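You operate a simulated robot arm through the tools that you are given. There is no shell and no other tool. Be economical: measure what you need, move in short steps, check, and stop when the job is done.

You are at the controls of a simulated robot arm. One attempt, no reset.

Task
Unlock the computer cabinet, switch the computer on and lock the cabinet again.
Fine: use the key in the window door; leave the keyboard drawer locked. Where these are worked on the way, their far stop is far enough and under half their travel is too little: window door.

The check looks at the end state, three seconds after you hand in, the way a careful person would. Anything else that was tipped, shoved, dropped, spilled or broken makes it a failure.

Robot
A 6-joint arm with a two-finger gripper, on a carriage that runs on a rail from [-2157, -8] to [183, 1] (x, y) and turns from -2.793 to 3.002 rad about z. Base frame: it is fixed where the carriage stands at the start and does not move with it; the origin is on the floor, on the carriage's upright axis, x ahead of it, y to its left, z up. Lengths are in mm, angles in rad, forces in N, time in s.
With the tool pointing down near the work surface it reaches from about 180 to 960 mm from the robot's upright axis, wherever it stands. Its first joint turns from -2.897 to 2.897 rad. Places, roughly: door key [700, 300, 1100]; drawer key [400, 300, 900]; window door [400, 300, 1100]. Payload 2.54 kg.
The tool frame sits at the grasp point between the pads (the TCP): z along the fingers, y along the line on which they close. The tips reach 23 mm beyond it. The gripper opens to 126 mm. The gripper's body begins 82 mm behind the TCP.
Orientation is that of the tool frame in the base frame, as [roll, pitch, yaw] about the fixed x, y, z axes, in that order (R = Rz(yaw) Ry(pitch) Rx(roll)). With the fingers straight down and closing along the base's y, the tool's x points along the base's -x, its y along +y and its z along -z.

Tools
- The arm moves only by the tool jog_arm. Its argument "plan" is a list of rows, each a list of 3 entries, a list of its own where there are three numbers: the closure in counts, from 0 (fully open) to 255 (shut), then the shift along the base's x, y, z in mm, then the turn, a rotation vector about the base's x, y, z in rad. In form: [[claw, [tx, ty, tz], [rx, ry, rz]], ...]. A call has 1 to 10 rows; each row shifts and turns the commanded pose from where the row before left it. A row lasts 0.2 s, in which the tool goes at most 50 mm and 0.15 rad; a call with a longer step from one row to the next is refused whole, and so is a gripper value outside its range. A pose out of reach is approached as far as the arm can. The call stops where the force on the tool passes 60 N (or 10 N more than at its start, if that is more) or the arm is blocked; 0.2 s more then pass. The fingers move at their own pace and stop on an object; they squeeze with about 42 N. The grip force told is the motor's: it shows also when the fingers shut on nothing. Time passes only in rows, and 0.2 s behind the last, so rows that do not move let the fingers close. The reply holds the time, the measured pose of the TCP, the force on the tool along the base axes, the opening and the grip force, in the units named above and with some noise, with the torque about the TCP (base axes, N m) and any sound that the robot's microphone picked up.
- Cameras (640 x 400 px; columns grow to the right, rows downward): "scene" is now at [54.8, 228.6, 1455.9]; the picture's right is [0.35, -0.94, 0.00], its down [-0.69, -0.26, -0.68] and it looks along [0.63, 0.24, -0.74] (base axes); focal length 214 px, centre (320, 200). "wrist" rides on the gripper at [82, 14, -122] in the tool frame; the picture's right is [-0.17, 0.99, 0.00], its down [-0.79, -0.13, -0.60] and it looks along [-0.59, -0.10, 0.80] (tool axes); focal length 243 px, centre (320, 200).
- snapshot(camera): a new picture of that camera. It takes no simulated time.
- lift_body(by): slides the trunk up (or, below 0, down) by that many mm; the arm and the scene camera ride with it, the base frame stays. It gives what a move gives, with no picture.
- roll_base(legs): drives the robot by 1 to 6 legs, each [ahead, left, turn to the left] in mm, mm and rad, along the robot's own axes; the way and the turn of a leg run together, so that a leg with both is an arc; at most 1500 mm and 3.142 rad a leg. The arm and the cameras ride along, it lands a little off, and it stops where it bumps. It keeps to its track: a leg is cut to what the track allows. It gives what a move gives.
- turn_head(pan, tilt): turns the head with the scene camera to pan (to the left, within 2.094 rad either way) and tilt (down, from -0.506 to 1.204), counted from straight ahead of the robot. It gives what a move gives.
- probe_pixels(camera, pixels): for up to 12 pixels [column, row] of the newest picture of that camera ("zoom" is the newest enlarged one), the place [x, y, z] in the base frame of the surface seen there, good to about 3 mm. It takes no simulated time.
- zoom(camera, box): a new picture of the part [left, top, right, bottom] of that camera's present view, enlarged. It takes no simulated time.
- close_job(): hands the job in; it is judged then, once.

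Keep the steps short. Do not move on a guess: measure, check each grasp and each placing, and mend mistakes. In all there are 80 turns and 52 pictures (those below and enlarged ones count). Leave the gripper open and the arm clear of the work at the hand-in unless told otherwise, and finish with a single line.

The tools are called after "Call:" as a command line: name --argument value ..., lists and objects as JSON in quotes. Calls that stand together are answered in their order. jog_arm: Moves the arm, as the interface text tells. Its arguments: {"type":"object","properties":{"plan":{"type":"array"}},"required":["plan"]} The other tools are called the same way: lift_body (by) slides the trunk up or down; roll_base (legs) drives the base; turn_head (pan, tilt) turns the head that bears the scene camera; snapshot (camera) takes a picture; probe_pixels (camera, pixels) gives the place of the surface under pixels of a picture; zoom (camera, box) takes an enlarged picture of a part of a camera's view; close_job () hands the job in.

At the start:

```text
time: 0.0
tool_pos: [350.2, 227.4, 1364.5]
tool_rot: [3.141, 0.001, -3.141]
wrist_force: [0.2, -0.8, -0.4]
ft_torque: [-0.05, 0.0, 0.01]
gripper_width: 126.1
finger_force: 0.2
trunk travel left (down, up): [-275.0, 215.0]
robot x, y, heading: [-1.3, -1.1, 0.002]
head pan, tilt: [0.358, 0.827]
```

scene: 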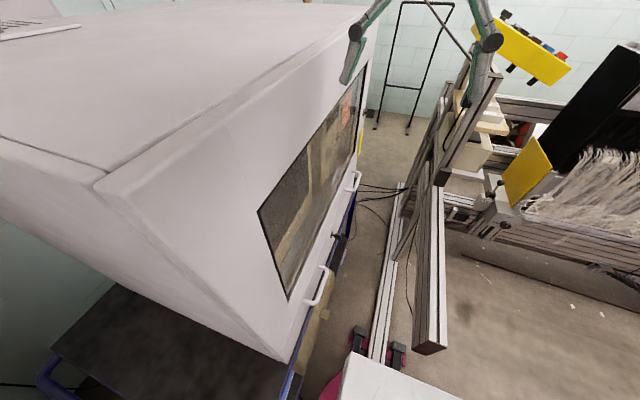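
wrist: 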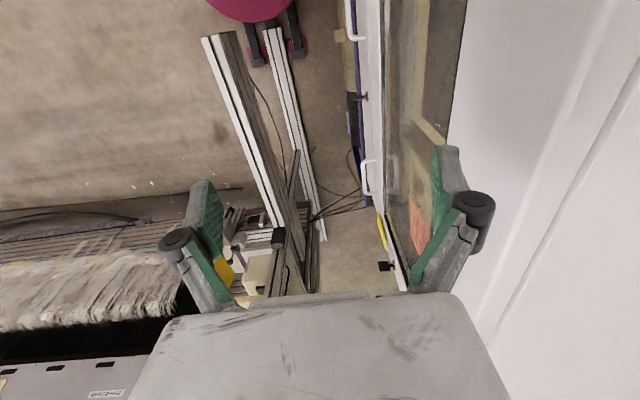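

The cabinet is on the left, with its window front facing the rail. I'll enlarge the front in both views to find the keys, handles and hinges.

Call:
zoom --camera "scene" --box '[240, 60, 400, 360]'

Call:
zoom --camera "wrist" --box '[320, 0, 480, 300]'

Call:
probe_pixels --camera "scene" --pixels '[[260, 209], [289, 298], [359, 160], [353, 85], [328, 268], [312, 303], [360, 173], [347, 190], [337, 236], [282, 360], [105, 180], [364, 128]]'

Call:
probe_pixels --camera "wrist" --pixels '[[384, 266], [392, 266], [364, 97], [356, 97], [367, 175], [350, 20], [404, 285], [380, 150]]'

```text
1.33 times, centred on (320, 210) of scene
```

zoom: 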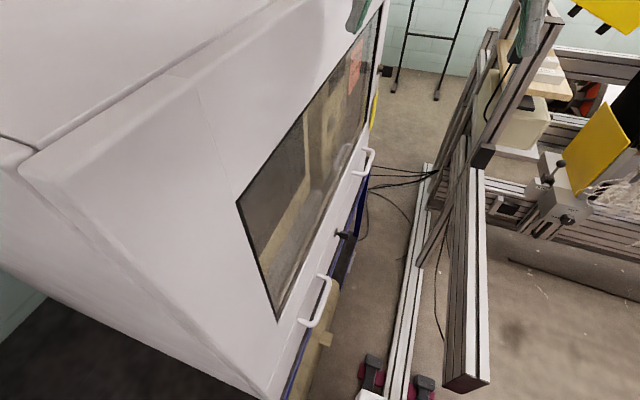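

```text
1.33 times, centred on (400, 150) of wrist
```

zoom: 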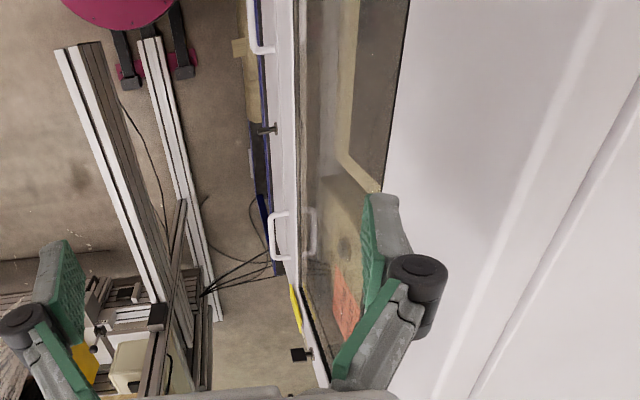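

```text
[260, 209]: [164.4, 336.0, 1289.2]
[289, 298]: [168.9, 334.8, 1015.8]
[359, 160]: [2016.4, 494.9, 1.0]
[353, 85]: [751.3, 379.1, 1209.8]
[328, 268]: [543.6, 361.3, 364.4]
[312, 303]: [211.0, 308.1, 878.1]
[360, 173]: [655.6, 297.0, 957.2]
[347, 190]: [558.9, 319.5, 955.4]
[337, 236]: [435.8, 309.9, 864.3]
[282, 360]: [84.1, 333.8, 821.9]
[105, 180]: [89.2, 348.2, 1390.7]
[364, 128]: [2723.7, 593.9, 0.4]
```

```text
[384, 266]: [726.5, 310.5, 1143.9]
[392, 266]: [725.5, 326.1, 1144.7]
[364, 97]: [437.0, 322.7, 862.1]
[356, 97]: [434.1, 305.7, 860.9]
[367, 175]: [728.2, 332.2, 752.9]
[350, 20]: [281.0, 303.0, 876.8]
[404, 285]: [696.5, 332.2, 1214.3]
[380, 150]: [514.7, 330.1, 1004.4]
```

Door key is near (726, 310, 1144), drawer key near (435, 305, 862). Before moving away from the front I'll check where the frame on the right stands.

Call:
probe_pixels --camera "scene" --pixels '[[440, 180], [430, 345], [480, 95], [530, 50], [525, 170], [390, 395], [398, 200], [478, 120], [600, 100], [625, 190], [490, 42], [350, 75]]'

```text
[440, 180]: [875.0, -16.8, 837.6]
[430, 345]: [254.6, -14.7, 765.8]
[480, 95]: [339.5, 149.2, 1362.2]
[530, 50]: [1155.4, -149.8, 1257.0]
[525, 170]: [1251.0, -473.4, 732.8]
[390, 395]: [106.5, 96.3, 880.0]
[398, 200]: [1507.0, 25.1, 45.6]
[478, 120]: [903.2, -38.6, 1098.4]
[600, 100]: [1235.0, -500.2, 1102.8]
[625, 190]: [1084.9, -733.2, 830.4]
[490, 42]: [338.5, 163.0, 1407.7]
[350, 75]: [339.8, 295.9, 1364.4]
```

A post stands at x≈900, y≈-38 and the rail at z≈770–840. At z≈1360 there is room. I'll back off along -y and then tilt the tool to face the cabinet (+y).

Call:
jog_arm --plan '[[0, [0, -45, 0], [0, 0, 0]], [0, [0, -45, 0], [0, 0, 0]], [0, [0, -45, 0], [0, 0, 0]], [0, [0, -45, 0], [0.14, 0, 0]], [0, [0, -40, 0], [0.14, 0, 0]], [0, [0, -10, -20], [0.14, 0, 0]], [0, [0, 0, -20], [0.14, 0, 0]], [0, [0, 0, -20], [0.14, 0, 0]], [0, [0, 0, -20], [0.14, 0, 0]]]'

Call:
jog_arm --plan '[[0, [0, 0, -20], [0.146, 0, 0]], [0, [0, 0, -20], [0.146, 0, 0]], [0, [0, 0, -20], [0.146, 0, 0]], [0, [0, 0, 0], [0.146, 0, 0]], [0, [0, 0, 0], [0.147, 0, 0]]]'

Call:
snapshot --camera "wrist"

```text
time: 2.0
tool_pos: [349.0, -1.9, 1285.5]
tool_rot: [2.3, 0.002, 3.141]
wrist_force: [0.2, -0.5, -0.1]
ft_torque: [-0.05, 0.0, -0.04]
gripper_width: 125.9
finger_force: 0.1
trunk travel left (down, up): [-275.0, 215.0]
robot x, y, heading: [1.1, -0.3, -0.004]
head pan, tilt: [0.358, 0.827]
```

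```text
time: 3.2
tool_pos: [387.5, 66.4, 1224.3]
tool_rot: [1.569, 0.0, 3.138]
wrist_force: [-0.4, 0.4, 0.1]
ft_torque: [-0.01, -0.04, -0.02]
gripper_width: 126.0
finger_force: 0.0
out of reach, approached as far as the arm can: row 1, 2, 3, 4, 5
trunk travel left (down, up): [-275.0, 215.0]
robot x, y, heading: [-1.8, 1.3, 0.0]
head pan, tilt: [0.358, 0.827]
```

```text
47 pictures are left
```

wrist: 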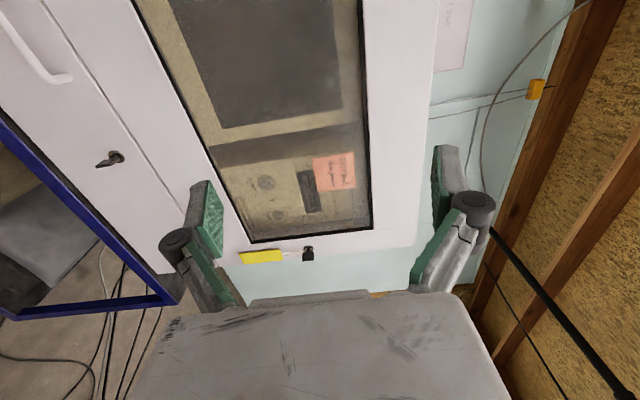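

The picture's right is world up. The door key at (307,254) carries a yellow tag. I'll enlarge it and the power-button area, and probe edges.

Call:
zoom --camera "wrist" --box '[200, 130, 400, 280]'

Call:
probe_pixels --camera "wrist" --pixels '[[308, 257], [307, 249], [304, 245], [262, 257], [290, 254], [415, 247], [436, 10], [100, 100], [30, 50], [140, 165], [330, 170], [265, 183]]'

Call:
snapshot --camera "scene"

```text
2.67 times, centred on (300, 205) of wrist
```

zoom: 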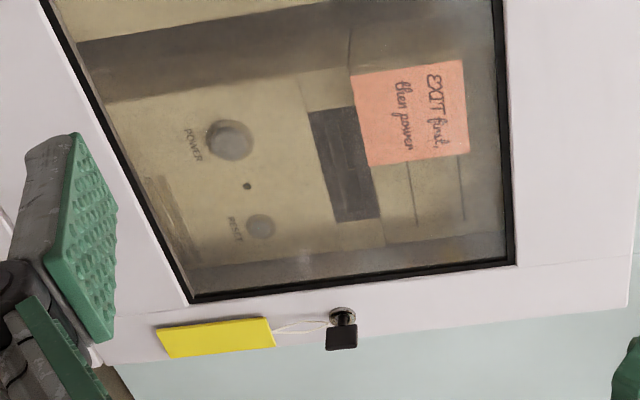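

```text
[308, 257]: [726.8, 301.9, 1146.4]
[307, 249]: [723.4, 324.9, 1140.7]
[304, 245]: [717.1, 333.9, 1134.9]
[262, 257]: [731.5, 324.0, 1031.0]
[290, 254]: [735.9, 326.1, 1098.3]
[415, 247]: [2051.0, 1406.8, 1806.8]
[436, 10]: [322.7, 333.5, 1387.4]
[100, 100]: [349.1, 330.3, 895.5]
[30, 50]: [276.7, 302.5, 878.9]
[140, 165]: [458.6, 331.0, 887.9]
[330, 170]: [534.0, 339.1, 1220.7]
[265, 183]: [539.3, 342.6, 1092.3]
```

```text
45 pictures are left
```

scene: 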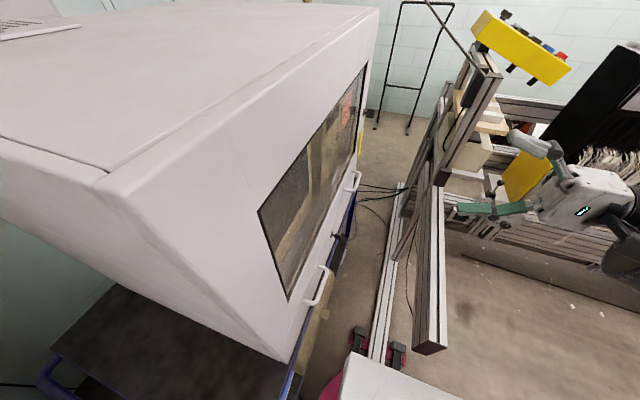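

The window shows POWER and RESET buttons on the computer. Now I need to know where the door hinges are: I'll drive back along the rail by 400 mm so the wrist camera views the left part of the front.

Call:
roll_base --legs '[[-420, 0, 0]]'

Call:
snapshot --camera "wrist"

Call:
snapshot --camera "scene"

```text
time: 5.7
tool_pos: [-21.1, 62.5, 1225.2]
tool_rot: [1.572, 0.0, 3.131]
wrist_force: [0.0, 0.4, 0.5]
ft_torque: [0.01, -0.01, 0.0]
gripper_width: 126.0
finger_force: 0.1
trunk travel left (down, up): [-275.0, 215.0]
robot x, y, heading: [-407.8, -2.1, -0.003]
head pan, tilt: [0.358, 0.827]
```

```text
44 pictures are left
```

wrist: 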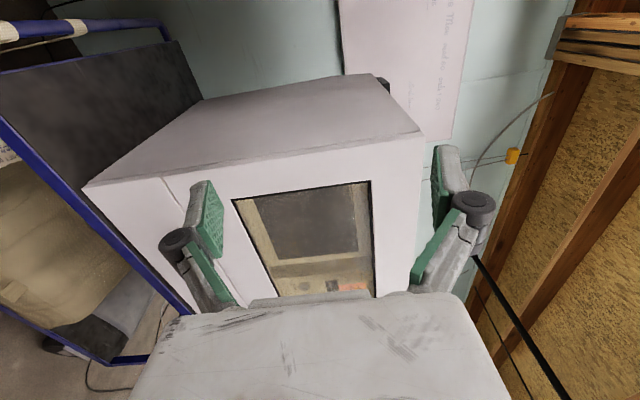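

```text
43 pictures are left
```

scene: 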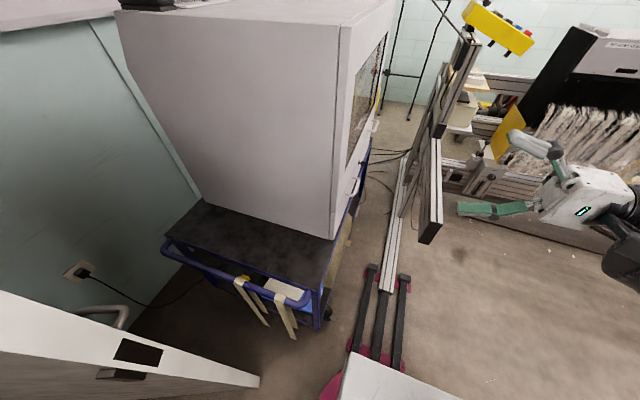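

Call:
zoom --camera "scene" --box '[310, 0, 410, 250]'

Call:
zoom --camera "wrist" --box '[80, 60, 430, 280]'

Call:
probe_pixels --camera "scene" --pixels '[[342, 30], [348, 30], [337, 230], [370, 395], [400, 280], [360, 275], [260, 380], [430, 240], [338, 25]]'

Call:
probe_pixels --camera "wrist" --pixels '[[162, 180], [85, 188], [418, 135], [235, 203], [370, 184], [405, 240], [376, 80], [182, 215]]'

```text
1.60 times, centred on (360, 125) of scene
```

zoom: 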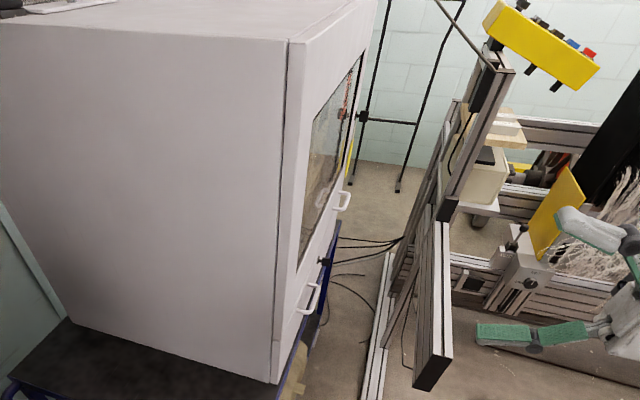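

```text
1.82 times, centred on (255, 170) of wrist
```

zoom: 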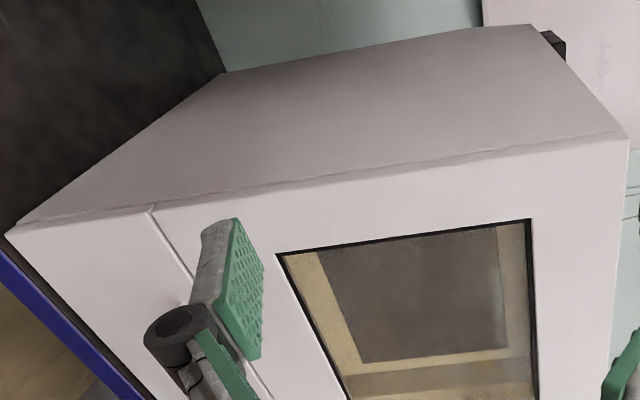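

```text
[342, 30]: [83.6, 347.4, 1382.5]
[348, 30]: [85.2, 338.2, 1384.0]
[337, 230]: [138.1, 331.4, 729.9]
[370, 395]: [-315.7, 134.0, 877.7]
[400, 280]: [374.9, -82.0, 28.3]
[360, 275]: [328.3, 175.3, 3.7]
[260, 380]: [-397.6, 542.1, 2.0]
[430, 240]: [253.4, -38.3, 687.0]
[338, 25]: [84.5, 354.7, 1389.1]
```

```text
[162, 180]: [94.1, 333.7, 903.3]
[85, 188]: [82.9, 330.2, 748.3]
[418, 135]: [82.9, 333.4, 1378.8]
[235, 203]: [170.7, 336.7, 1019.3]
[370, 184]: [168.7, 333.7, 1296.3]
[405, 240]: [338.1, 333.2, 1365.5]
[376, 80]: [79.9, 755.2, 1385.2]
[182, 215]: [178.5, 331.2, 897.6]
```

The door is a slab x≈83…755, z≈903…1385, hinged at the left edge (x≈83). Its swing crosses the rail, so I need to know my own body's size: I'll turn the head to look at it.

Call:
turn_head --pan -1.75 --tilt 0.7

Call:
snapshot --camera "scene"

```text
time: 7.8
tool_pos: [-21.8, 62.9, 1225.1]
tool_rot: [1.572, 0.0, 3.13]
wrist_force: [0.8, -0.1, -0.2]
ft_torque: [0.02, 0.0, -0.01]
gripper_width: 125.9
finger_force: 0.0
trunk travel left (down, up): [-275.0, 215.0]
robot x, y, heading: [-411.1, -2.7, -0.008]
head pan, tilt: [-1.751, 0.7]
```

```text
40 pictures are left
```

scene: 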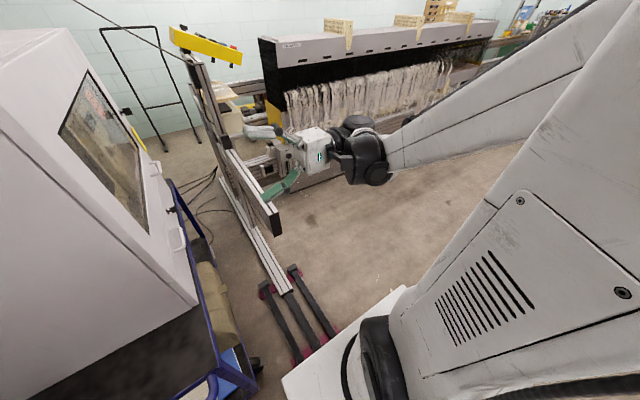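

Call:
probe_pixels --camera "scene" --pixels '[[400, 345], [350, 340], [290, 385], [500, 240], [440, 340], [405, 150], [630, 20], [368, 165], [560, 150], [375, 370], [520, 370], [620, 290]]'

```text
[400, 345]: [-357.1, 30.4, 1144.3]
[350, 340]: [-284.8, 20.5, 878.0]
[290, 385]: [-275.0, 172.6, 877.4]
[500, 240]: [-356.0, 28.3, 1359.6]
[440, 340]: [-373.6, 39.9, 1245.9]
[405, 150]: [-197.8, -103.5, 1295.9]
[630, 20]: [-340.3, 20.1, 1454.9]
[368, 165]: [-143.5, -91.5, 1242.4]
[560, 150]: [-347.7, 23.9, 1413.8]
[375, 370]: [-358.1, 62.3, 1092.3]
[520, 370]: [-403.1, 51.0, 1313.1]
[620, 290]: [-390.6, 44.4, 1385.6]
```

My arm stands on a platform (top z≈878, about ±175 mm) on the upright axis. The plan: unlock at x≈0, pull the door ajar, then lead it open while driving back, and reach inside over it. First I drive back to the key and roll the tool so the fingers close along x.

Call:
roll_base --legs '[[460, 0, 0]]'

Call:
turn_head --pan 0.3 --tilt 0.6

Call:
jog_arm --plan '[[0, [30, 0, 0], [0, 0.14, 0]], [0, [30, 0, 0], [0, 0.14, 0]], [0, [30, 0, -10], [0, 0.14, 0]], [0, [30, 0, -10], [0, 0.14, 0]], [0, [30, 0, -10], [0, 0.14, 0]], [0, [30, 0, -10], [0, 0.14, 0]], [0, [30, 0, -10], [0, 0.14, 0]], [0, [20, 0, -10], [0, 0.14, 0]], [0, [20, 0, -10], [0, 0.14, 0]], [0, [0, 0, -5], [0, 0.14, 0]]]'

```text
time: 10.5
tool_pos: [432.8, 66.0, 1225.0]
tool_rot: [1.569, 0.001, 3.134]
wrist_force: [0.0, -0.1, 0.0]
ft_torque: [0.01, 0.01, 0.05]
gripper_width: 125.8
finger_force: 0.1
trunk travel left (down, up): [-275.0, 215.0]
robot x, y, heading: [47.2, 0.7, 0.002]
head pan, tilt: [-1.751, 0.7]
```

```text
time: 12.5
tool_pos: [431.4, 64.8, 1225.1]
tool_rot: [1.571, 0.0, 3.135]
wrist_force: [0.6, -1.0, 0.1]
ft_torque: [0.01, -0.01, -0.01]
gripper_width: 126.1
finger_force: 0.0
trunk travel left (down, up): [-275.0, 215.0]
robot x, y, heading: [47.7, 0.8, -0.005]
head pan, tilt: [0.3, 0.6]
```

```text
time: 14.7
tool_pos: [684.2, 65.5, 1150.4]
tool_rot: [1.61, -1.401, 3.102]
wrist_force: [0.6, 0.1, 0.4]
ft_torque: [0.06, -0.01, 0.01]
gripper_width: 126.0
finger_force: 0.0
trunk travel left (down, up): [-275.0, 215.0]
robot x, y, heading: [45.6, 5.4, -0.004]
head pan, tilt: [0.3, 0.6]
```

Call:
jog_arm --plan '[[0, [20, 0, 0], [0, 0.12, 0]], [0, [20, 0, 0], [0, 0.05, 0]]]'

Call:
snapshot --camera "wrist"

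Call:
snapshot --camera "scene"

```text
time: 15.3
tool_pos: [722.6, 65.1, 1150.4]
tool_rot: [-3.099, -1.564, 1.527]
wrist_force: [-0.2, 0.9, 0.1]
ft_torque: [-0.03, 0.02, -0.02]
gripper_width: 126.1
finger_force: 0.0
trunk travel left (down, up): [-275.0, 215.0]
robot x, y, heading: [44.4, 2.1, -0.003]
head pan, tilt: [0.3, 0.6]
```

```text
39 pictures are left
```

wrist: 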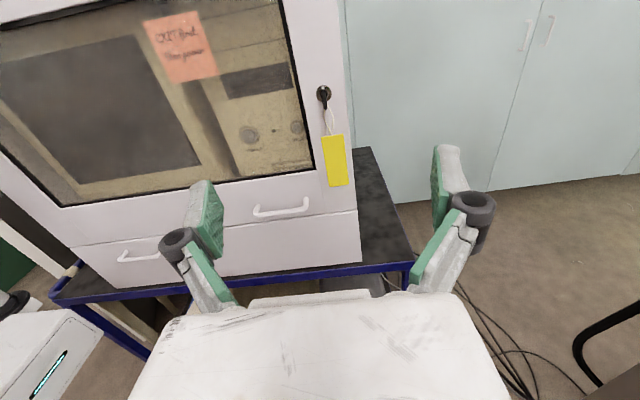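

```text
38 pictures are left
```

scene: 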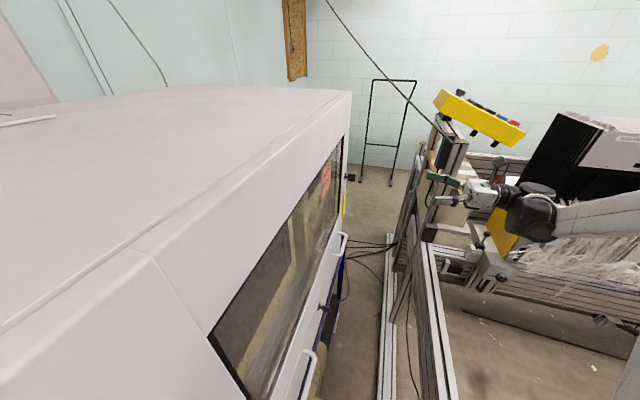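

Upright view now: door key at (324,95) in the picture. I'll enlarge it to see the bow's plane.

Call:
zoom --camera "wrist" --box '[284, 65, 364, 115]'

Call:
probe_pixels --camera "zoom" --pixels '[[320, 240], [300, 180], [340, 200], [320, 300], [320, 260], [310, 220], [530, 100], [560, 300], [325, 330], [335, 270]]'

```text
8.00 times, centred on (324, 90) of wrist
```

zoom: 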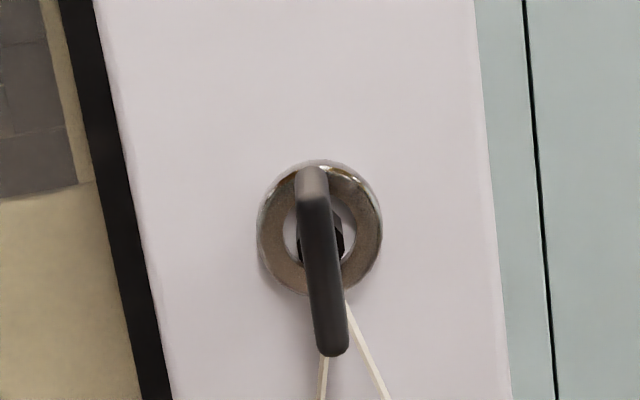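

```text
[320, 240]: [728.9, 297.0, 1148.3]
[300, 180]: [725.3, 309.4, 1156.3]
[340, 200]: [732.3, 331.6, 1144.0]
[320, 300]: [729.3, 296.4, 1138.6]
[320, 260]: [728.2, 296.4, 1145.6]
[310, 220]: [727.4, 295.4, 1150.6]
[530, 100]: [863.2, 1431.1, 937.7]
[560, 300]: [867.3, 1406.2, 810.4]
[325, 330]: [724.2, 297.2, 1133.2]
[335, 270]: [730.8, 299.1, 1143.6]
```

The bow stands vertically, thin in x (x≈728), z 1131–1152, y 297–320. I'll narrow the fingers to ~45 mm and approach in front of it, stopping at y=270.

Call:
jog_arm --plan '[[165, [5, 40, -3], [0, 0, 0]], [165, [0, 45, -4], [0, 0, 0]], [165, [0, 45, 0], [0, 0, 0]], [165, [0, 45, 0], [0, 0, 0]], [165, [0, 25, 0], [0, 0, 0]], [165, [0, 0, 0], [0, 0, 0]]]'

Call:
zoom --camera "wrist" --box '[220, 100, 420, 225]'

```text
time: 16.7
tool_pos: [727.6, 266.3, 1143.0]
tool_rot: [3.004, -1.564, 1.706]
wrist_force: [0.3, 0.3, -0.9]
ft_torque: [0.01, 0.03, 0.0]
gripper_width: 44.3
finger_force: 0.2
trunk travel left (down, up): [-275.0, 215.0]
robot x, y, heading: [46.0, 2.7, 0.003]
head pan, tilt: [0.3, 0.6]
```

```text
3.20 times, centred on (320, 162) of wrist
```

zoom: 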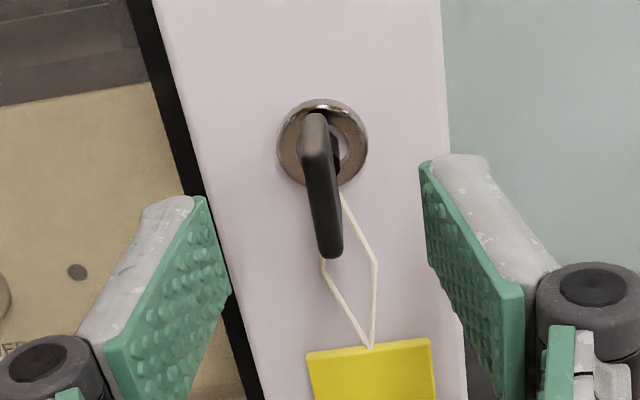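

The bow lies between the fingers. I'll go in 36 mm and close.

Call:
jog_arm --plan '[[165, [1, 18, 0], [0, 0, 0]], [165, [0, 18, 0], [0, 0, 0]], [255, [0, 0, 0], [0, 0, 0]], [255, [0, 0, 0], [0, 0, 0]], [255, [0, 0, 0], [0, 0, 0]], [255, [0, 0, 0], [0, 0, 0]]]'

Call:
zoom --camera "wrist" --box '[220, 100, 420, 225]'

```text
time: 18.1
tool_pos: [727.6, 301.4, 1142.6]
tool_rot: [2.968, -1.563, 1.746]
wrist_force: [-3.1, -0.1, -2.3]
ft_torque: [0.05, 0.0, 0.1]
gripper_width: 9.7
finger_force: 37.5
trunk travel left (down, up): [-275.0, 215.0]
robot x, y, heading: [48.1, -1.1, -0.003]
head pan, tilt: [0.3, 0.6]
```

```text
3.20 times, centred on (320, 162) of wrist
```

zoom: 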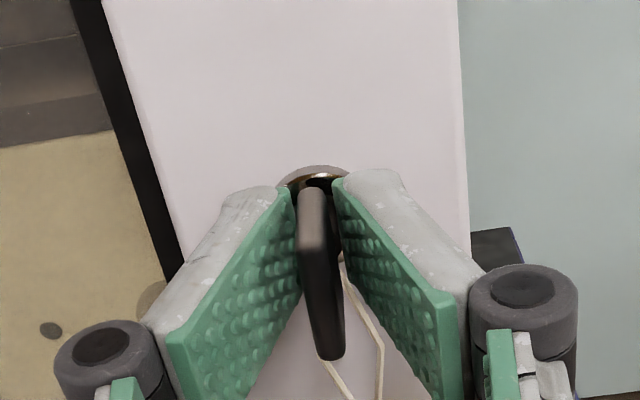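

Held (9.7 mm, 37 N). I'll try a small clockwise turn (+y rotation) and read the torque.

Call:
jog_arm --plan '[[255, [0, 0, 0], [0, 0.1, 0]], [255, [0, 0, 0], [0, 0.1, 0]], [255, [0, 0, 0], [0, 0.1, 0]]]'

```text
time: 18.9
tool_pos: [727.7, 300.8, 1142.8]
tool_rot: [-1.596, -1.27, 0.025]
wrist_force: [-0.4, -0.9, -8.0]
ft_torque: [-0.98, 0.0, 0.27]
gripper_width: 9.9
finger_force: 36.7
trunk travel left (down, up): [-275.0, 215.0]
robot x, y, heading: [47.5, -0.1, -0.002]
head pan, tilt: [0.3, 0.6]
```

Call:
jog_arm --plan '[[255, [0, 0, 0], [0, 0.12, 0]], [255, [0, 0, 0], [0, 0.12, 0]], [255, [0, 0, 0], [0, 0.12, 0]], [255, [0, 0, 0], [0, 0.12, 0]]]'

Call:
zoom --camera "wrist" --box '[220, 80, 420, 225]'

```text
time: 19.9
tool_pos: [730.6, 301.2, 1141.9]
tool_rot: [-1.58, -0.789, 0.01]
wrist_force: [5.5, -0.1, -10.4]
ft_torque: [-0.22, -0.01, -0.11]
gripper_width: 9.7
finger_force: 37.2
trunk travel left (down, up): [-275.0, 215.0]
robot x, y, heading: [44.7, -0.9, -0.002]
head pan, tilt: [0.3, 0.6]
```

```text
2.76 times, centred on (320, 152) of wrist
```

zoom: 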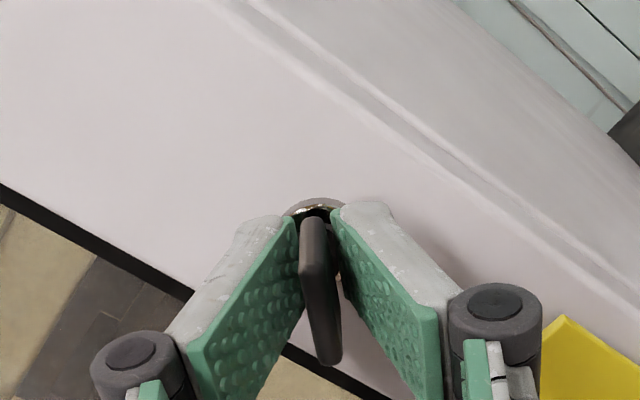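

The key turns along with the fingers. Continuing to about a quarter turn.

Call:
jog_arm --plan '[[255, [-1, 0, 0], [0, 0.12, 0]], [255, [-1, 0, 0], [0, 0.12, 0]], [255, [0, 0, 0], [0, 0.12, 0]], [255, [0, 0, 0], [0, 0.12, 0]], [255, [0, 0, 0], [0, 0.12, 0]], [255, [0, 0, 0], [0, 0.12, 0]], [255, [0, 0, 0], [0, 0.06, 0]]]'

```text
time: 21.5
tool_pos: [730.0, 301.5, 1141.2]
tool_rot: [-1.565, -0.127, 0.006]
wrist_force: [29.0, 0.3, -8.4]
ft_torque: [-0.14, 0.0, -0.74]
gripper_width: 9.8
finger_force: 37.0
out of reach, approached as far as the arm can: row 6, 7
trunk travel left (down, up): [-275.0, 215.0]
robot x, y, heading: [44.5, 4.0, -0.006]
head pan, tilt: [0.3, 0.6]
```

It turned about 1.44 rad and then hit the arm's reach; no click yet. I'll relieve the sideways force and try the rest of the turn.

Call:
jog_arm --plan '[[255, [-2, 0, 1], [0, 0, 0]], [255, [-1, 0, 1], [0, 0.06, 0]], [255, [0, 0, 0], [0, 0.06, 0]]]'

Call:
zoom --camera "wrist" --box '[220, 80, 420, 225]'

```text
time: 22.3
tool_pos: [728.3, 301.7, 1141.0]
tool_rot: [-1.562, -0.125, 0.003]
wrist_force: [34.9, -5.9, -36.0]
ft_torque: [-0.74, 0.01, -0.6]
gripper_width: 10.0
finger_force: 37.5
out of reach, approached as far as the arm can: row 2, 3
trunk travel left (down, up): [-275.0, 215.0]
robot x, y, heading: [44.5, -5.0, -0.004]
head pan, tilt: [0.3, 0.6]
```

```text
2.76 times, centred on (320, 152) of wrist
```

zoom: 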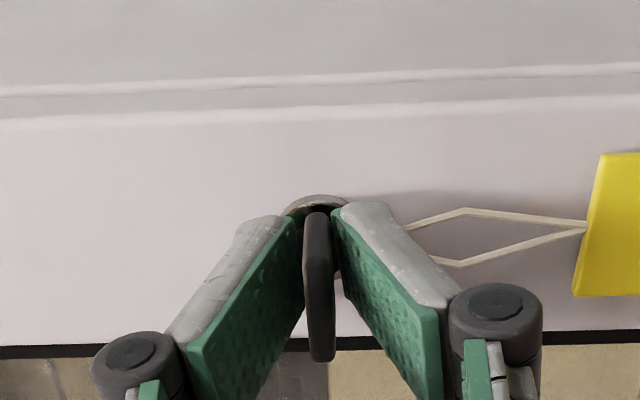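

The tool's roll limit is reached. I'll release, back off 70 mm, roll the tool half a turn back (the grip is symmetric) and grip again for more range.

Call:
jog_arm --plan '[[255, [3, 0, -1], [0, 0, 0]], [165, [0, 0, 0], [0, 0, 0]], [165, [0, 0, 0], [0, 0, 0]], [165, [0, -35, 0], [0, 0, 0]], [165, [0, -35, 0], [0, 0, 0]], [165, [0, -20, 0], [0, -0.15, 0]], [165, [0, 0, 0], [0, -0.15, 0]], [165, [0, 0, 0], [0, -0.15, 0]], [165, [0, 0, 0], [0, -0.15, 0]], [165, [0, 0, 0], [0, -0.15, 0]]]'

Call:
jog_arm --plan '[[165, [0, 0, 0], [0, -0.15, 0]], [165, [0, 0, 0], [0, -0.15, 0]], [165, [0, 0, 0], [0, -0.15, 0]], [165, [0, 0, 0], [0, -0.15, 0]], [165, [0, 0, 0], [0, -0.15, 0]], [165, [0, 0, 0], [0, -0.15, 0]], [165, [0, 0, 0], [0, -0.15, 0]], [165, [0, 0, 0], [0, -0.15, 0]], [165, [0, 0, 0], [0, -0.15, 0]], [165, [0, 0, 0], [0, -0.15, 0]]]'

Call:
jog_arm --plan '[[165, [0, 0, 0], [0, -0.15, 0]], [165, [0, 0, 0], [0, -0.15, 0]], [165, [0, 0, 0], [0, -0.15, 0]], [165, [0, 0, 0], [0, -0.15, 0]], [165, [0, 0, 0], [0, -0.15, 0]], [165, [0, 0, 0], [0, -0.15, 0]]]'

Call:
snapshot --camera "wrist"

```text
time: 24.5
tool_pos: [725.8, 211.3, 1143.3]
tool_rot: [-1.566, -0.885, 0.008]
wrist_force: [-0.7, 0.1, 0.8]
ft_torque: [0.01, -0.02, 0.01]
gripper_width: 44.4
finger_force: 0.0
trunk travel left (down, up): [-275.0, 215.0]
robot x, y, heading: [48.8, -0.0, -0.001]
head pan, tilt: [0.3, 0.6]
```

```text
time: 26.7
tool_pos: [726.0, 211.9, 1145.3]
tool_rot: [1.587, -0.762, 3.135]
wrist_force: [-0.3, -0.3, 0.0]
ft_torque: [0.06, -0.02, 0.0]
gripper_width: 44.5
finger_force: 0.1
trunk travel left (down, up): [-275.0, 215.0]
robot x, y, heading: [45.4, 5.2, 0.001]
head pan, tilt: [0.3, 0.6]
```

```text
time: 28.1
tool_pos: [725.3, 212.7, 1145.5]
tool_rot: [1.58, 0.14, 3.137]
wrist_force: [0.8, -0.6, -0.1]
ft_torque: [0.05, -0.02, 0.0]
gripper_width: 44.5
finger_force: 0.2
trunk travel left (down, up): [-275.0, 215.0]
robot x, y, heading: [44.9, 0.2, 0.003]
head pan, tilt: [0.3, 0.6]
```

```text
32 pictures are left
```

wrist: 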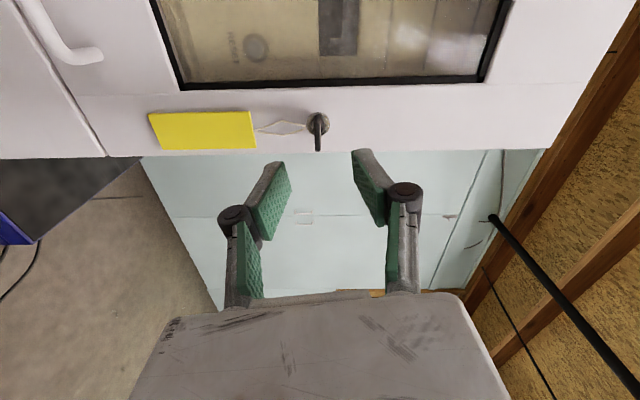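

Call:
zoom --camera "wrist" --box '[280, 100, 360, 165]'

Call:
probe_pixels --camera "wrist" --pixels '[[318, 120], [318, 126], [318, 132], [318, 138], [318, 145], [310, 117], [327, 124]]'

```text
6.15 times, centred on (320, 132) of wrist
```

zoom: 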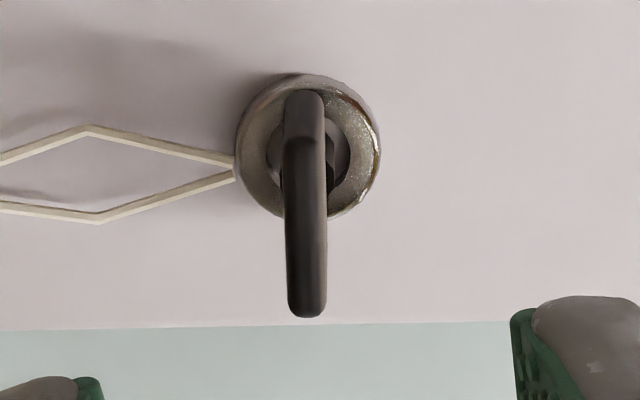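

```text
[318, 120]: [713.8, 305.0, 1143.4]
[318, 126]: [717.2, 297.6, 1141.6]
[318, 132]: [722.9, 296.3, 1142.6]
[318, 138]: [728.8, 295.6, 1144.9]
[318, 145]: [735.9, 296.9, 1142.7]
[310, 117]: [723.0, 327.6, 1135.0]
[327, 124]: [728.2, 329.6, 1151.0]
```

The bow now lies about horizontal, centred at (726, 1143), aligned with the fingers. I'll grip again and turn further until it resists.

Call:
jog_arm --plan '[[165, [0, 40, -1], [0, 0, 0]], [165, [0, 40, -1], [0, 0, 0]], [165, [0, 10, 0], [0, 0, 0]], [255, [0, 0, 0], [0, 0, 0]], [255, [0, 0, 0], [0, 0, 0]], [255, [0, 0, 0], [0, 0, 0]], [255, [0, 0, 0], [0, 0, 0]]]'

Call:
jog_arm --plan '[[255, [0, 0, 0], [0, 0.07, 0]], [255, [0, 0, 0], [0, 0.07, 0]], [255, [0, 0, 0], [0, 0.07, 0]]]'

```text
time: 29.7
tool_pos: [725.9, 302.5, 1140.2]
tool_rot: [1.583, 0.137, 3.136]
wrist_force: [-2.1, 0.6, -6.0]
ft_torque: [-0.04, 0.02, -0.32]
gripper_width: 10.1
finger_force: 37.3
trunk travel left (down, up): [-275.0, 215.0]
robot x, y, heading: [48.7, 1.1, -0.0]
head pan, tilt: [0.3, 0.6]
```

```text
time: 30.5
tool_pos: [727.0, 301.6, 1141.9]
tool_rot: [1.584, -0.073, 3.137]
wrist_force: [2.9, 0.5, -6.7]
ft_torque: [-0.16, -0.07, -0.21]
gripper_width: 10.0
finger_force: 37.2
trunk travel left (down, up): [-275.0, 215.0]
robot x, y, heading: [44.7, -2.6, -0.005]
head pan, tilt: [0.3, 0.6]
```

Call:
jog_arm --plan '[[255, [0, 0, 0], [0, 0.08, 0]], [255, [0, 0, 0], [0, 0.08, 0]]]'

```text
time: 31.1
tool_pos: [725.4, 302.8, 1142.5]
tool_rot: [1.584, -0.235, 3.138]
wrist_force: [-2.6, 1.1, -10.6]
ft_torque: [-0.16, -1.09, 0.06]
gripper_width: 10.9
finger_force: 37.9
trunk travel left (down, up): [-275.0, 215.0]
robot x, y, heading: [48.7, -0.4, -0.003]
head pan, tilt: [0.3, 0.6]
```

Resistance (-1.1 N m): the end stop, about 90°. I'll ease back and pull gently on the key to see if the door comes.

Call:
jog_arm --plan '[[255, [0, 0, 0], [0, -0.12, 0]], [255, [0, -5, 0], [0, 0, 0]], [255, [0, -5, 0], [0, 0, 0]], [255, [0, -5, 0], [0, 0, 0]]]'

Call:
probe_pixels --camera "wrist" --pixels '[[100, 60]]'

Call:
snapshot --camera "wrist"

```text
time: 32.1
tool_pos: [726.3, 286.3, 1141.3]
tool_rot: [1.583, -0.112, 3.137]
wrist_force: [-4.1, 1.3, -9.7]
ft_torque: [-0.26, -0.01, -0.7]
gripper_width: 9.9
finger_force: 37.2
trunk travel left (down, up): [-275.0, 215.0]
robot x, y, heading: [43.5, -1.3, 0.001]
head pan, tilt: [0.3, 0.6]
```

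```text
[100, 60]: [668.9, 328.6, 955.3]
```

```text
30 pictures are left
```

wrist: 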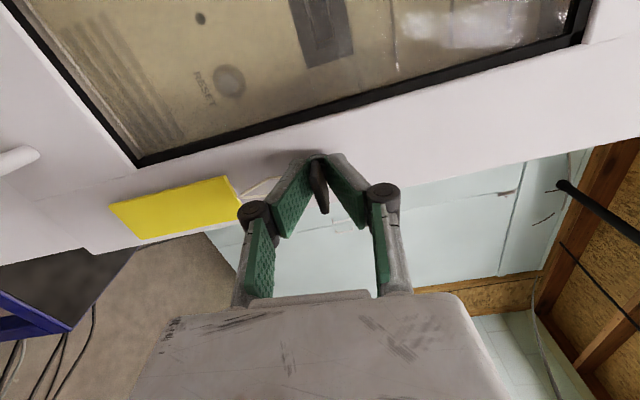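

No pull force: either the door moves or the key slides. I'll probe the door face and the drawer face to compare.

Call:
probe_pixels --camera "wrist" --pixels '[[450, 110], [420, 170], [330, 150], [90, 245], [70, 230], [95, 200], [30, 215], [300, 155]]'

Call:
zoom --camera "wrist" --box '[0, 140, 380, 270]'

```text
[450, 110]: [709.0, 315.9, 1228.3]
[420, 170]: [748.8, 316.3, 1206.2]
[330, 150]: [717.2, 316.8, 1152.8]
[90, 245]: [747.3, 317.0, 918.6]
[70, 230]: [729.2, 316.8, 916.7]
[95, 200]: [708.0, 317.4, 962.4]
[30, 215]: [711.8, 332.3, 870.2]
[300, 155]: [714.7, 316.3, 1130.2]
```

```text
1.68 times, centred on (190, 205) of wrist
```

zoom: 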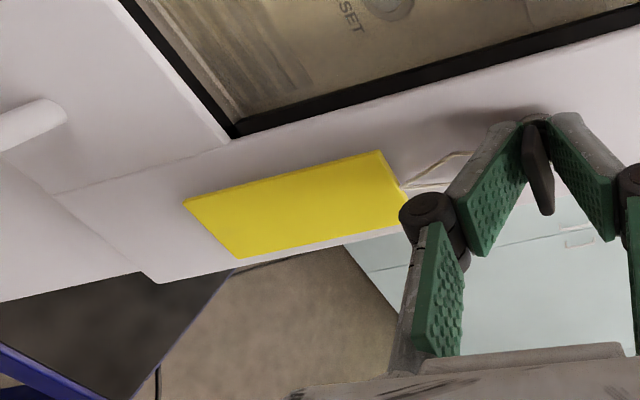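

The door face is at y≈316 while the drawer stays at 332: the door is unlocked and opening. I'll pull it along its arc to about 0.33 rad.

Call:
jog_arm --plan '[[255, [-3.6, -32, 0], [0, 0, -0.05]], [255, [-5.2, -31.8, 0], [0, 0, -0.05]], [255, [-6.8, -31.5, 0], [0, 0, -0.05]], [255, [-8.3, -31, 0], [0, 0, -0.05]], [255, [-10, -30.7, 0], [0, 0, -0.05]], [255, [-11.3, -30.1, 0], [0, 0, -0.05]]]'

Call:
snapshot --camera "scene"

```text
time: 33.5
tool_pos: [683.0, 97.7, 1140.7]
tool_rot: [1.582, -0.115, 2.836]
wrist_force: [31.6, -11.0, 5.8]
ft_torque: [0.18, -0.08, -0.31]
gripper_width: 10.0
finger_force: 37.4
trunk travel left (down, up): [-275.0, 215.0]
robot x, y, heading: [44.3, -1.3, -0.006]
head pan, tilt: [0.3, 0.6]
```

```text
28 pictures are left
```

scene: 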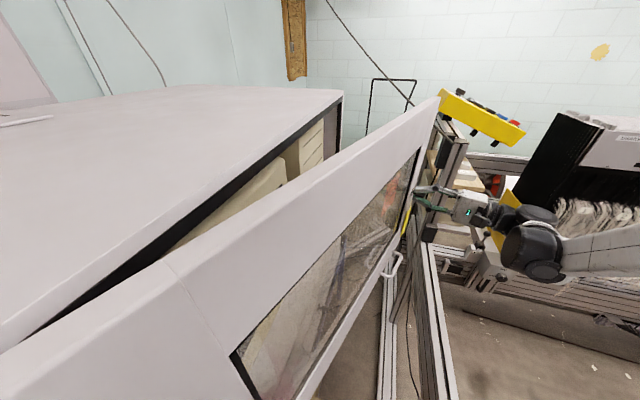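

Door ajar. Fitting the measured points gives a pivot near (83, 332) and radius ~643 for the key. I'll keep pulling along the arc to ~0.9 rad.

Call:
jog_arm --plan '[[255, [-16.5, -44.6, 0], [0, 0, -0.09]], [255, [-22.4, -42.7, 0], [0, 0, -0.075]], [255, [-25.6, -41, 0], [0, 0, -0.075]], [255, [-28.6, -38.8, 0], [0, 0, -0.075]]]'

Call:
jog_arm --plan '[[255, [-31.4, -36.6, 0], [0, 0, -0.075]], [255, [-34.1, -34.2, 0], [0, 0, -0.075]], [255, [-36.5, -31.6, 0], [0, 0, -0.075]], [255, [-25.7, -19.4, 0], [0, 0, -0.05]]]'

Call:
snapshot --camera "scene"

```text
time: 34.5
tool_pos: [586.5, -71.4, 1140.4]
tool_rot: [1.586, -0.116, 2.523]
wrist_force: [7.2, -6.6, -25.7]
ft_torque: [-0.21, 0.24, 0.82]
gripper_width: 10.1
finger_force: 36.8
trunk travel left (down, up): [-275.0, 215.0]
robot x, y, heading: [44.6, 0.5, 0.001]
head pan, tilt: [0.3, 0.6]
```

```text
time: 35.5
tool_pos: [460.7, -192.1, 1142.2]
tool_rot: [1.582, -0.114, 2.244]
wrist_force: [12.8, -18.2, -19.4]
ft_torque: [-0.1, 0.25, 0.23]
gripper_width: 10.2
finger_force: 37.4
trunk travel left (down, up): [-275.0, 215.0]
robot x, y, heading: [46.5, 0.5, -0.001]
head pan, tilt: [0.3, 0.6]
```

```text
27 pictures are left
```

scene: 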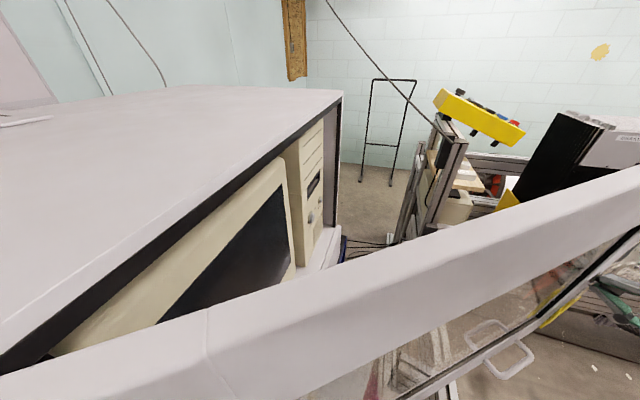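

The tower with its buttons is visible at (315,200). I'll enlarge and probe it.

Call:
zoom --camera "scene" --box '[260, 110, 360, 272]'

Call:
probe_pixels --camera "scene" --pixels '[[311, 219], [309, 220], [318, 200], [312, 150], [316, 240], [330, 230], [270, 230], [300, 265], [337, 150], [315, 130]]'

```text
2.47 times, centred on (310, 191) of scene
```

zoom: 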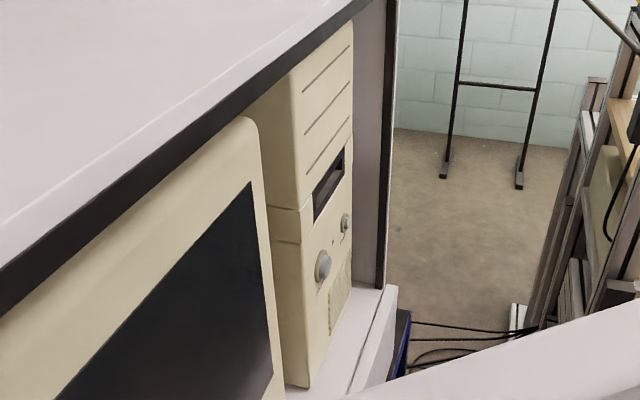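

```text
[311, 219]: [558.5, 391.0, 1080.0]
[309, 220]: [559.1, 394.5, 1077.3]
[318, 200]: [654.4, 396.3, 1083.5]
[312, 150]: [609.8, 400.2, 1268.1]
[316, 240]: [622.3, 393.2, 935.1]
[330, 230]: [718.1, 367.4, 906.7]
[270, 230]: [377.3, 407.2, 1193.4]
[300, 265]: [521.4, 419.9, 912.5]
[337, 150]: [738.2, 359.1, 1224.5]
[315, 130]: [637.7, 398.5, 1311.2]
```

POWER (the larger button) is near (560, 390, 1082), face plane y≈396; RESET near (654, …, 1083). The door should go further open, so I release the key, back off, and drive back for more room.

Call:
jog_arm --plan '[[165, [0, 0, 0], [0, 0, 0]], [165, [0, 0, 0], [0, 0, 0]], [165, [-31, -25, 0], [0, 0, 0]], [165, [-31, -25, 0], [0, 0, 0]]]'

Call:
roll_base --legs '[[-395, 0, 0]]'

```text
time: 36.5
tool_pos: [396.9, -238.9, 1141.1]
tool_rot: [1.583, -0.112, 2.248]
wrist_force: [0.5, 0.1, 0.0]
ft_torque: [0.04, 0.01, 0.0]
gripper_width: 44.3
finger_force: 0.1
trunk travel left (down, up): [-275.0, 215.0]
robot x, y, heading: [45.8, -3.7, -0.005]
head pan, tilt: [0.3, 0.6]
```

```text
time: 38.9
tool_pos: [-0.4, -241.0, 1140.8]
tool_rot: [1.585, -0.111, 2.248]
wrist_force: [-0.1, 0.5, 0.9]
ft_torque: [-0.01, 0.0, 0.01]
gripper_width: 44.7
finger_force: 0.1
trunk travel left (down, up): [-275.0, 215.0]
robot x, y, heading: [-354.0, -1.2, -0.004]
head pan, tilt: [0.3, 0.6]
```

Now I move the tool forward again to in front of the key at (398, -239) and check where the key is.

Call:
jog_arm --plan '[[165, [48, 0, 0], [0, 0, 0]], [165, [50, 0, 0], [0, 0, 0]], [165, [50, 0, 0], [0, 0, 0]], [165, [50, 0, 0], [0, 0, 0]], [165, [50, 0, 0], [0, 0, 0]], [165, [50, 0, 0], [0, 0, 0]], [165, [50, 0, 0], [0, 0, 0]], [165, [50, 0, 0], [0, 0, 0]]]'

Call:
snapshot --camera "wrist"

```text
time: 40.7
tool_pos: [398.0, -241.5, 1143.6]
tool_rot: [1.583, -0.112, 2.246]
wrist_force: [-0.1, 0.8, 0.4]
ft_torque: [-0.03, 0.04, -0.06]
gripper_width: 44.7
finger_force: 0.0
trunk travel left (down, up): [-275.0, 215.0]
robot x, y, heading: [-350.0, 0.8, -0.0]
head pan, tilt: [0.3, 0.6]
```

```text
25 pictures are left
```

wrist: 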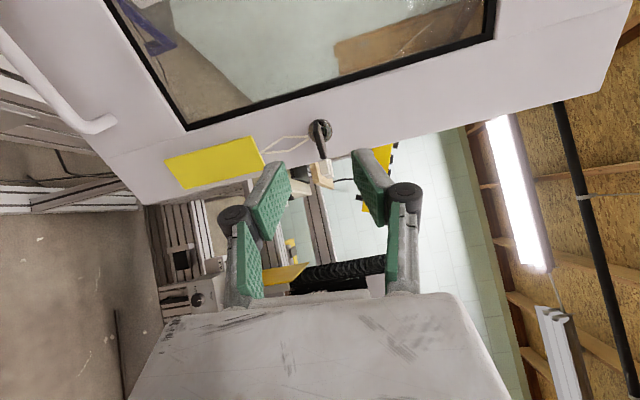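

Call:
probe_pixels --camera "wrist" --pixels '[[321, 132], [322, 140], [324, 148], [326, 155], [313, 130], [400, 130]]'

```text
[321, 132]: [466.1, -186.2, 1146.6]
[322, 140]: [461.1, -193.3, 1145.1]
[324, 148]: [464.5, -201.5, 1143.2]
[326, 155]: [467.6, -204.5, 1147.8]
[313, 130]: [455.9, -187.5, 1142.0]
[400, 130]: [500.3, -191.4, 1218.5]
```

The bow is where it was. Forward along the tool and grip.

Call:
jog_arm --plan '[[165, [31, 25, 0], [0, 0, 0]], [165, [31, 25, -1], [0, 0, 0]], [255, [0, 0, 0], [0, 0, 0]], [255, [0, 0, 0], [0, 0, 0]], [255, [0, 0, 0], [0, 0, 0]]]'

```text
time: 41.9
tool_pos: [460.6, -191.8, 1142.3]
tool_rot: [1.583, -0.111, 2.242]
wrist_force: [4.1, -1.4, 2.6]
ft_torque: [-0.22, -0.06, -1.12]
gripper_width: 10.3
finger_force: 36.5
trunk travel left (down, up): [-275.0, 215.0]
robot x, y, heading: [-350.7, -1.0, -0.003]
head pan, tilt: [0.3, 0.6]
```

Gripped. Continuing the arc to ~1.4 rad.

Call:
jog_arm --plan '[[255, [-38, -24, 0], [0, 0, -0.07]], [255, [-39.2, -22.3, 0], [0, 0, -0.07]], [255, [-40.6, -19.5, 0], [0, 0, -0.07]], [255, [-41.8, -16.7, 0], [0, 0, -0.07]]]'

Call:
jog_arm --plan '[[255, [-43, -13.8, 0], [0, 0, -0.07]], [255, [-43.7, -10.6, 0], [0, 0, -0.07]], [255, [-44.4, -7.6, 0], [0, 0, -0.07]], [255, [-44.8, -4.5, 0], [0, 0, -0.07]]]'

Call:
snapshot --camera "scene"

```text
time: 42.9
tool_pos: [299.4, -277.1, 1142.0]
tool_rot: [1.582, -0.116, 1.961]
wrist_force: [14.3, -33.8, 22.6]
ft_torque: [0.0, -0.61, -0.29]
gripper_width: 10.2
finger_force: 37.0
trunk travel left (down, up): [-275.0, 215.0]
robot x, y, heading: [-353.5, -2.9, -0.004]
head pan, tilt: [0.3, 0.6]
```

```text
time: 43.5
tool_pos: [228.4, -298.4, 1142.0]
tool_rot: [1.578, -0.115, 1.843]
wrist_force: [3.6, -9.8, 13.0]
ft_torque: [-0.07, -0.42, 0.51]
gripper_width: 9.9
finger_force: 37.1
trunk travel left (down, up): [-275.0, 215.0]
robot x, y, heading: [-350.9, -1.7, -0.005]
head pan, tilt: [0.3, 0.6]
stopped in row 2: the force on the tool passed its limit at 62 N (the readings are from after the stop); the commanded pose is now the measured one
```

```text
24 pictures are left
```

scene: 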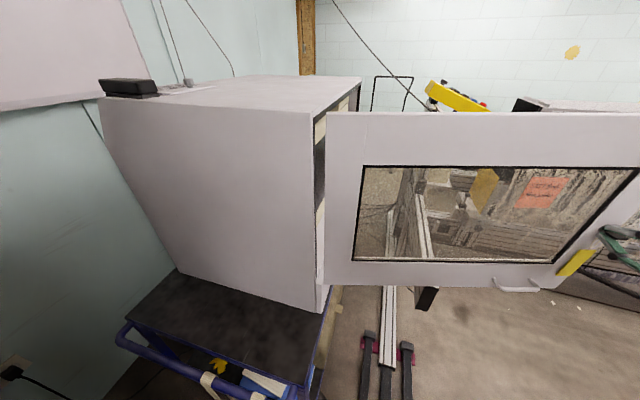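

The door is at ~1.3 rad (75°), well open. I'll release the key, back straight off, and raise the trunk so that the arm can reach over the door.

Call:
jog_arm --plan '[[165, [0, 0, 0], [0, 0, 0]], [165, [0, 0, 0], [0, 0, 0]], [165, [-43, -12, 0], [0, 0, 0]], [165, [-43, -12, 0], [0, 0, 0]], [165, [-20, -5, 0], [0, 0, 0]]]'

Call:
lift_body --by 215

Call:
jog_arm --plan '[[255, [0, 0, 20], [-0.1354, -0.0375, 0]], [255, [0, 0, 20], [-0.1354, -0.0375, 0]], [255, [0, 0, 20], [-0.1354, -0.0375, 0]], [255, [0, 0, 20], [-0.1354, -0.0375, 0]], [255, [0, 0, 20], [-0.1354, -0.0375, 0]], [255, [0, 0, 20], [-0.1354, -0.0375, 0]], [255, [0, 0, 20], [-0.1354, -0.0375, 0]], [255, [0, 0, 20], [-0.1354, -0.0375, 0]], [255, [0, 0, 20], [-0.1354, -0.0375, 0]], [255, [0, 0, 20], [-0.1354, -0.0375, 0]]]'

```text
time: 44.7
tool_pos: [119.8, -325.1, 1140.9]
tool_rot: [1.58, -0.112, 1.842]
wrist_force: [-0.3, 0.5, -0.1]
ft_torque: [0.02, 0.0, -0.01]
gripper_width: 44.6
finger_force: 0.1
trunk travel left (down, up): [-275.0, 215.0]
robot x, y, heading: [-350.9, 0.9, -0.003]
head pan, tilt: [0.3, 0.6]
```

```text
time: 47.0
tool_pos: [121.2, -325.9, 1354.5]
tool_rot: [1.58, -0.114, 1.842]
wrist_force: [-0.3, 0.1, 0.3]
ft_torque: [0.03, 0.01, 0.01]
gripper_width: 44.3
finger_force: 0.1
trunk travel left (down, up): [-490.0, 0.0]
robot x, y, heading: [-348.1, -2.7, -0.004]
head pan, tilt: [0.3, 0.6]
```

```text
time: 49.2
tool_pos: [119.8, -326.6, 1556.7]
tool_rot: [1.587, 1.292, 1.846]
wrist_force: [-0.9, -1.0, 0.0]
ft_torque: [0.0, -0.02, 0.0]
gripper_width: 0.0
finger_force: 28.1
trunk travel left (down, up): [-490.0, 0.0]
robot x, y, heading: [-348.6, -2.6, -0.004]
head pan, tilt: [0.3, 0.6]
```

Now finish the roll, yaw toward the cabinet and pitch down while staying high (z≈1650).

Call:
jog_arm --plan '[[255, [0, 20, 30], [-0.1354, -0.0375, 0]], [255, [0, 30, 30], [-0.1354, -0.0375, 0]], [255, [0, 40, 30], [0, 0, 0.0913]], [255, [10, 45, 10], [0, 0, 0.0913]], [255, [10, 45, 0], [0, 0, 0.0913]], [255, [10, 45, 0], [-0.067, 0.111, 0]], [255, [10, 45, 0], [-0.067, 0.111, 0]], [255, [10, 45, 0], [-0.067, 0.111, 0]], [255, [10, 45, 0], [-0.067, 0.111, 0]], [255, [0, 45, 0], [-0.067, 0.111, 0]]]'

Call:
roll_base --legs '[[250, 0, 0]]'

Call:
snapshot --camera "scene"

```text
time: 50.1
tool_pos: [162.1, -292.6, 1659.9]
tool_rot: [-2.048, 1.567, -1.695]
wrist_force: [-0.3, -0.3, 0.3]
ft_torque: [-0.02, 0.01, 0.07]
gripper_width: 0.1
finger_force: 28.1
trunk travel left (down, up): [-490.0, 0.0]
robot x, y, heading: [-353.6, -1.6, -0.006]
head pan, tilt: [0.3, 0.6]
stopped in row 4: the arm was blocked; the commanded pose is now the measured one
```

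```text
time: 51.9
tool_pos: [410.9, -292.8, 1658.2]
tool_rot: [-2.085, 1.567, -1.729]
wrist_force: [0.6, 0.8, -0.3]
ft_torque: [0.01, -0.01, 0.02]
gripper_width: 0.1
finger_force: 27.7
trunk travel left (down, up): [-490.0, 0.0]
robot x, y, heading: [-102.2, -3.7, -0.002]
head pan, tilt: [0.3, 0.6]
```

```text
23 pictures are left
```

scene: 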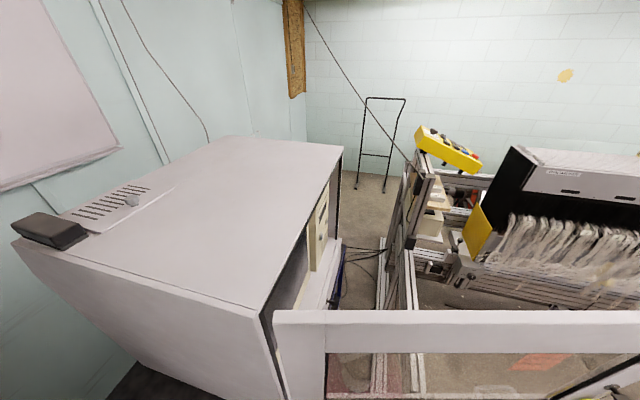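

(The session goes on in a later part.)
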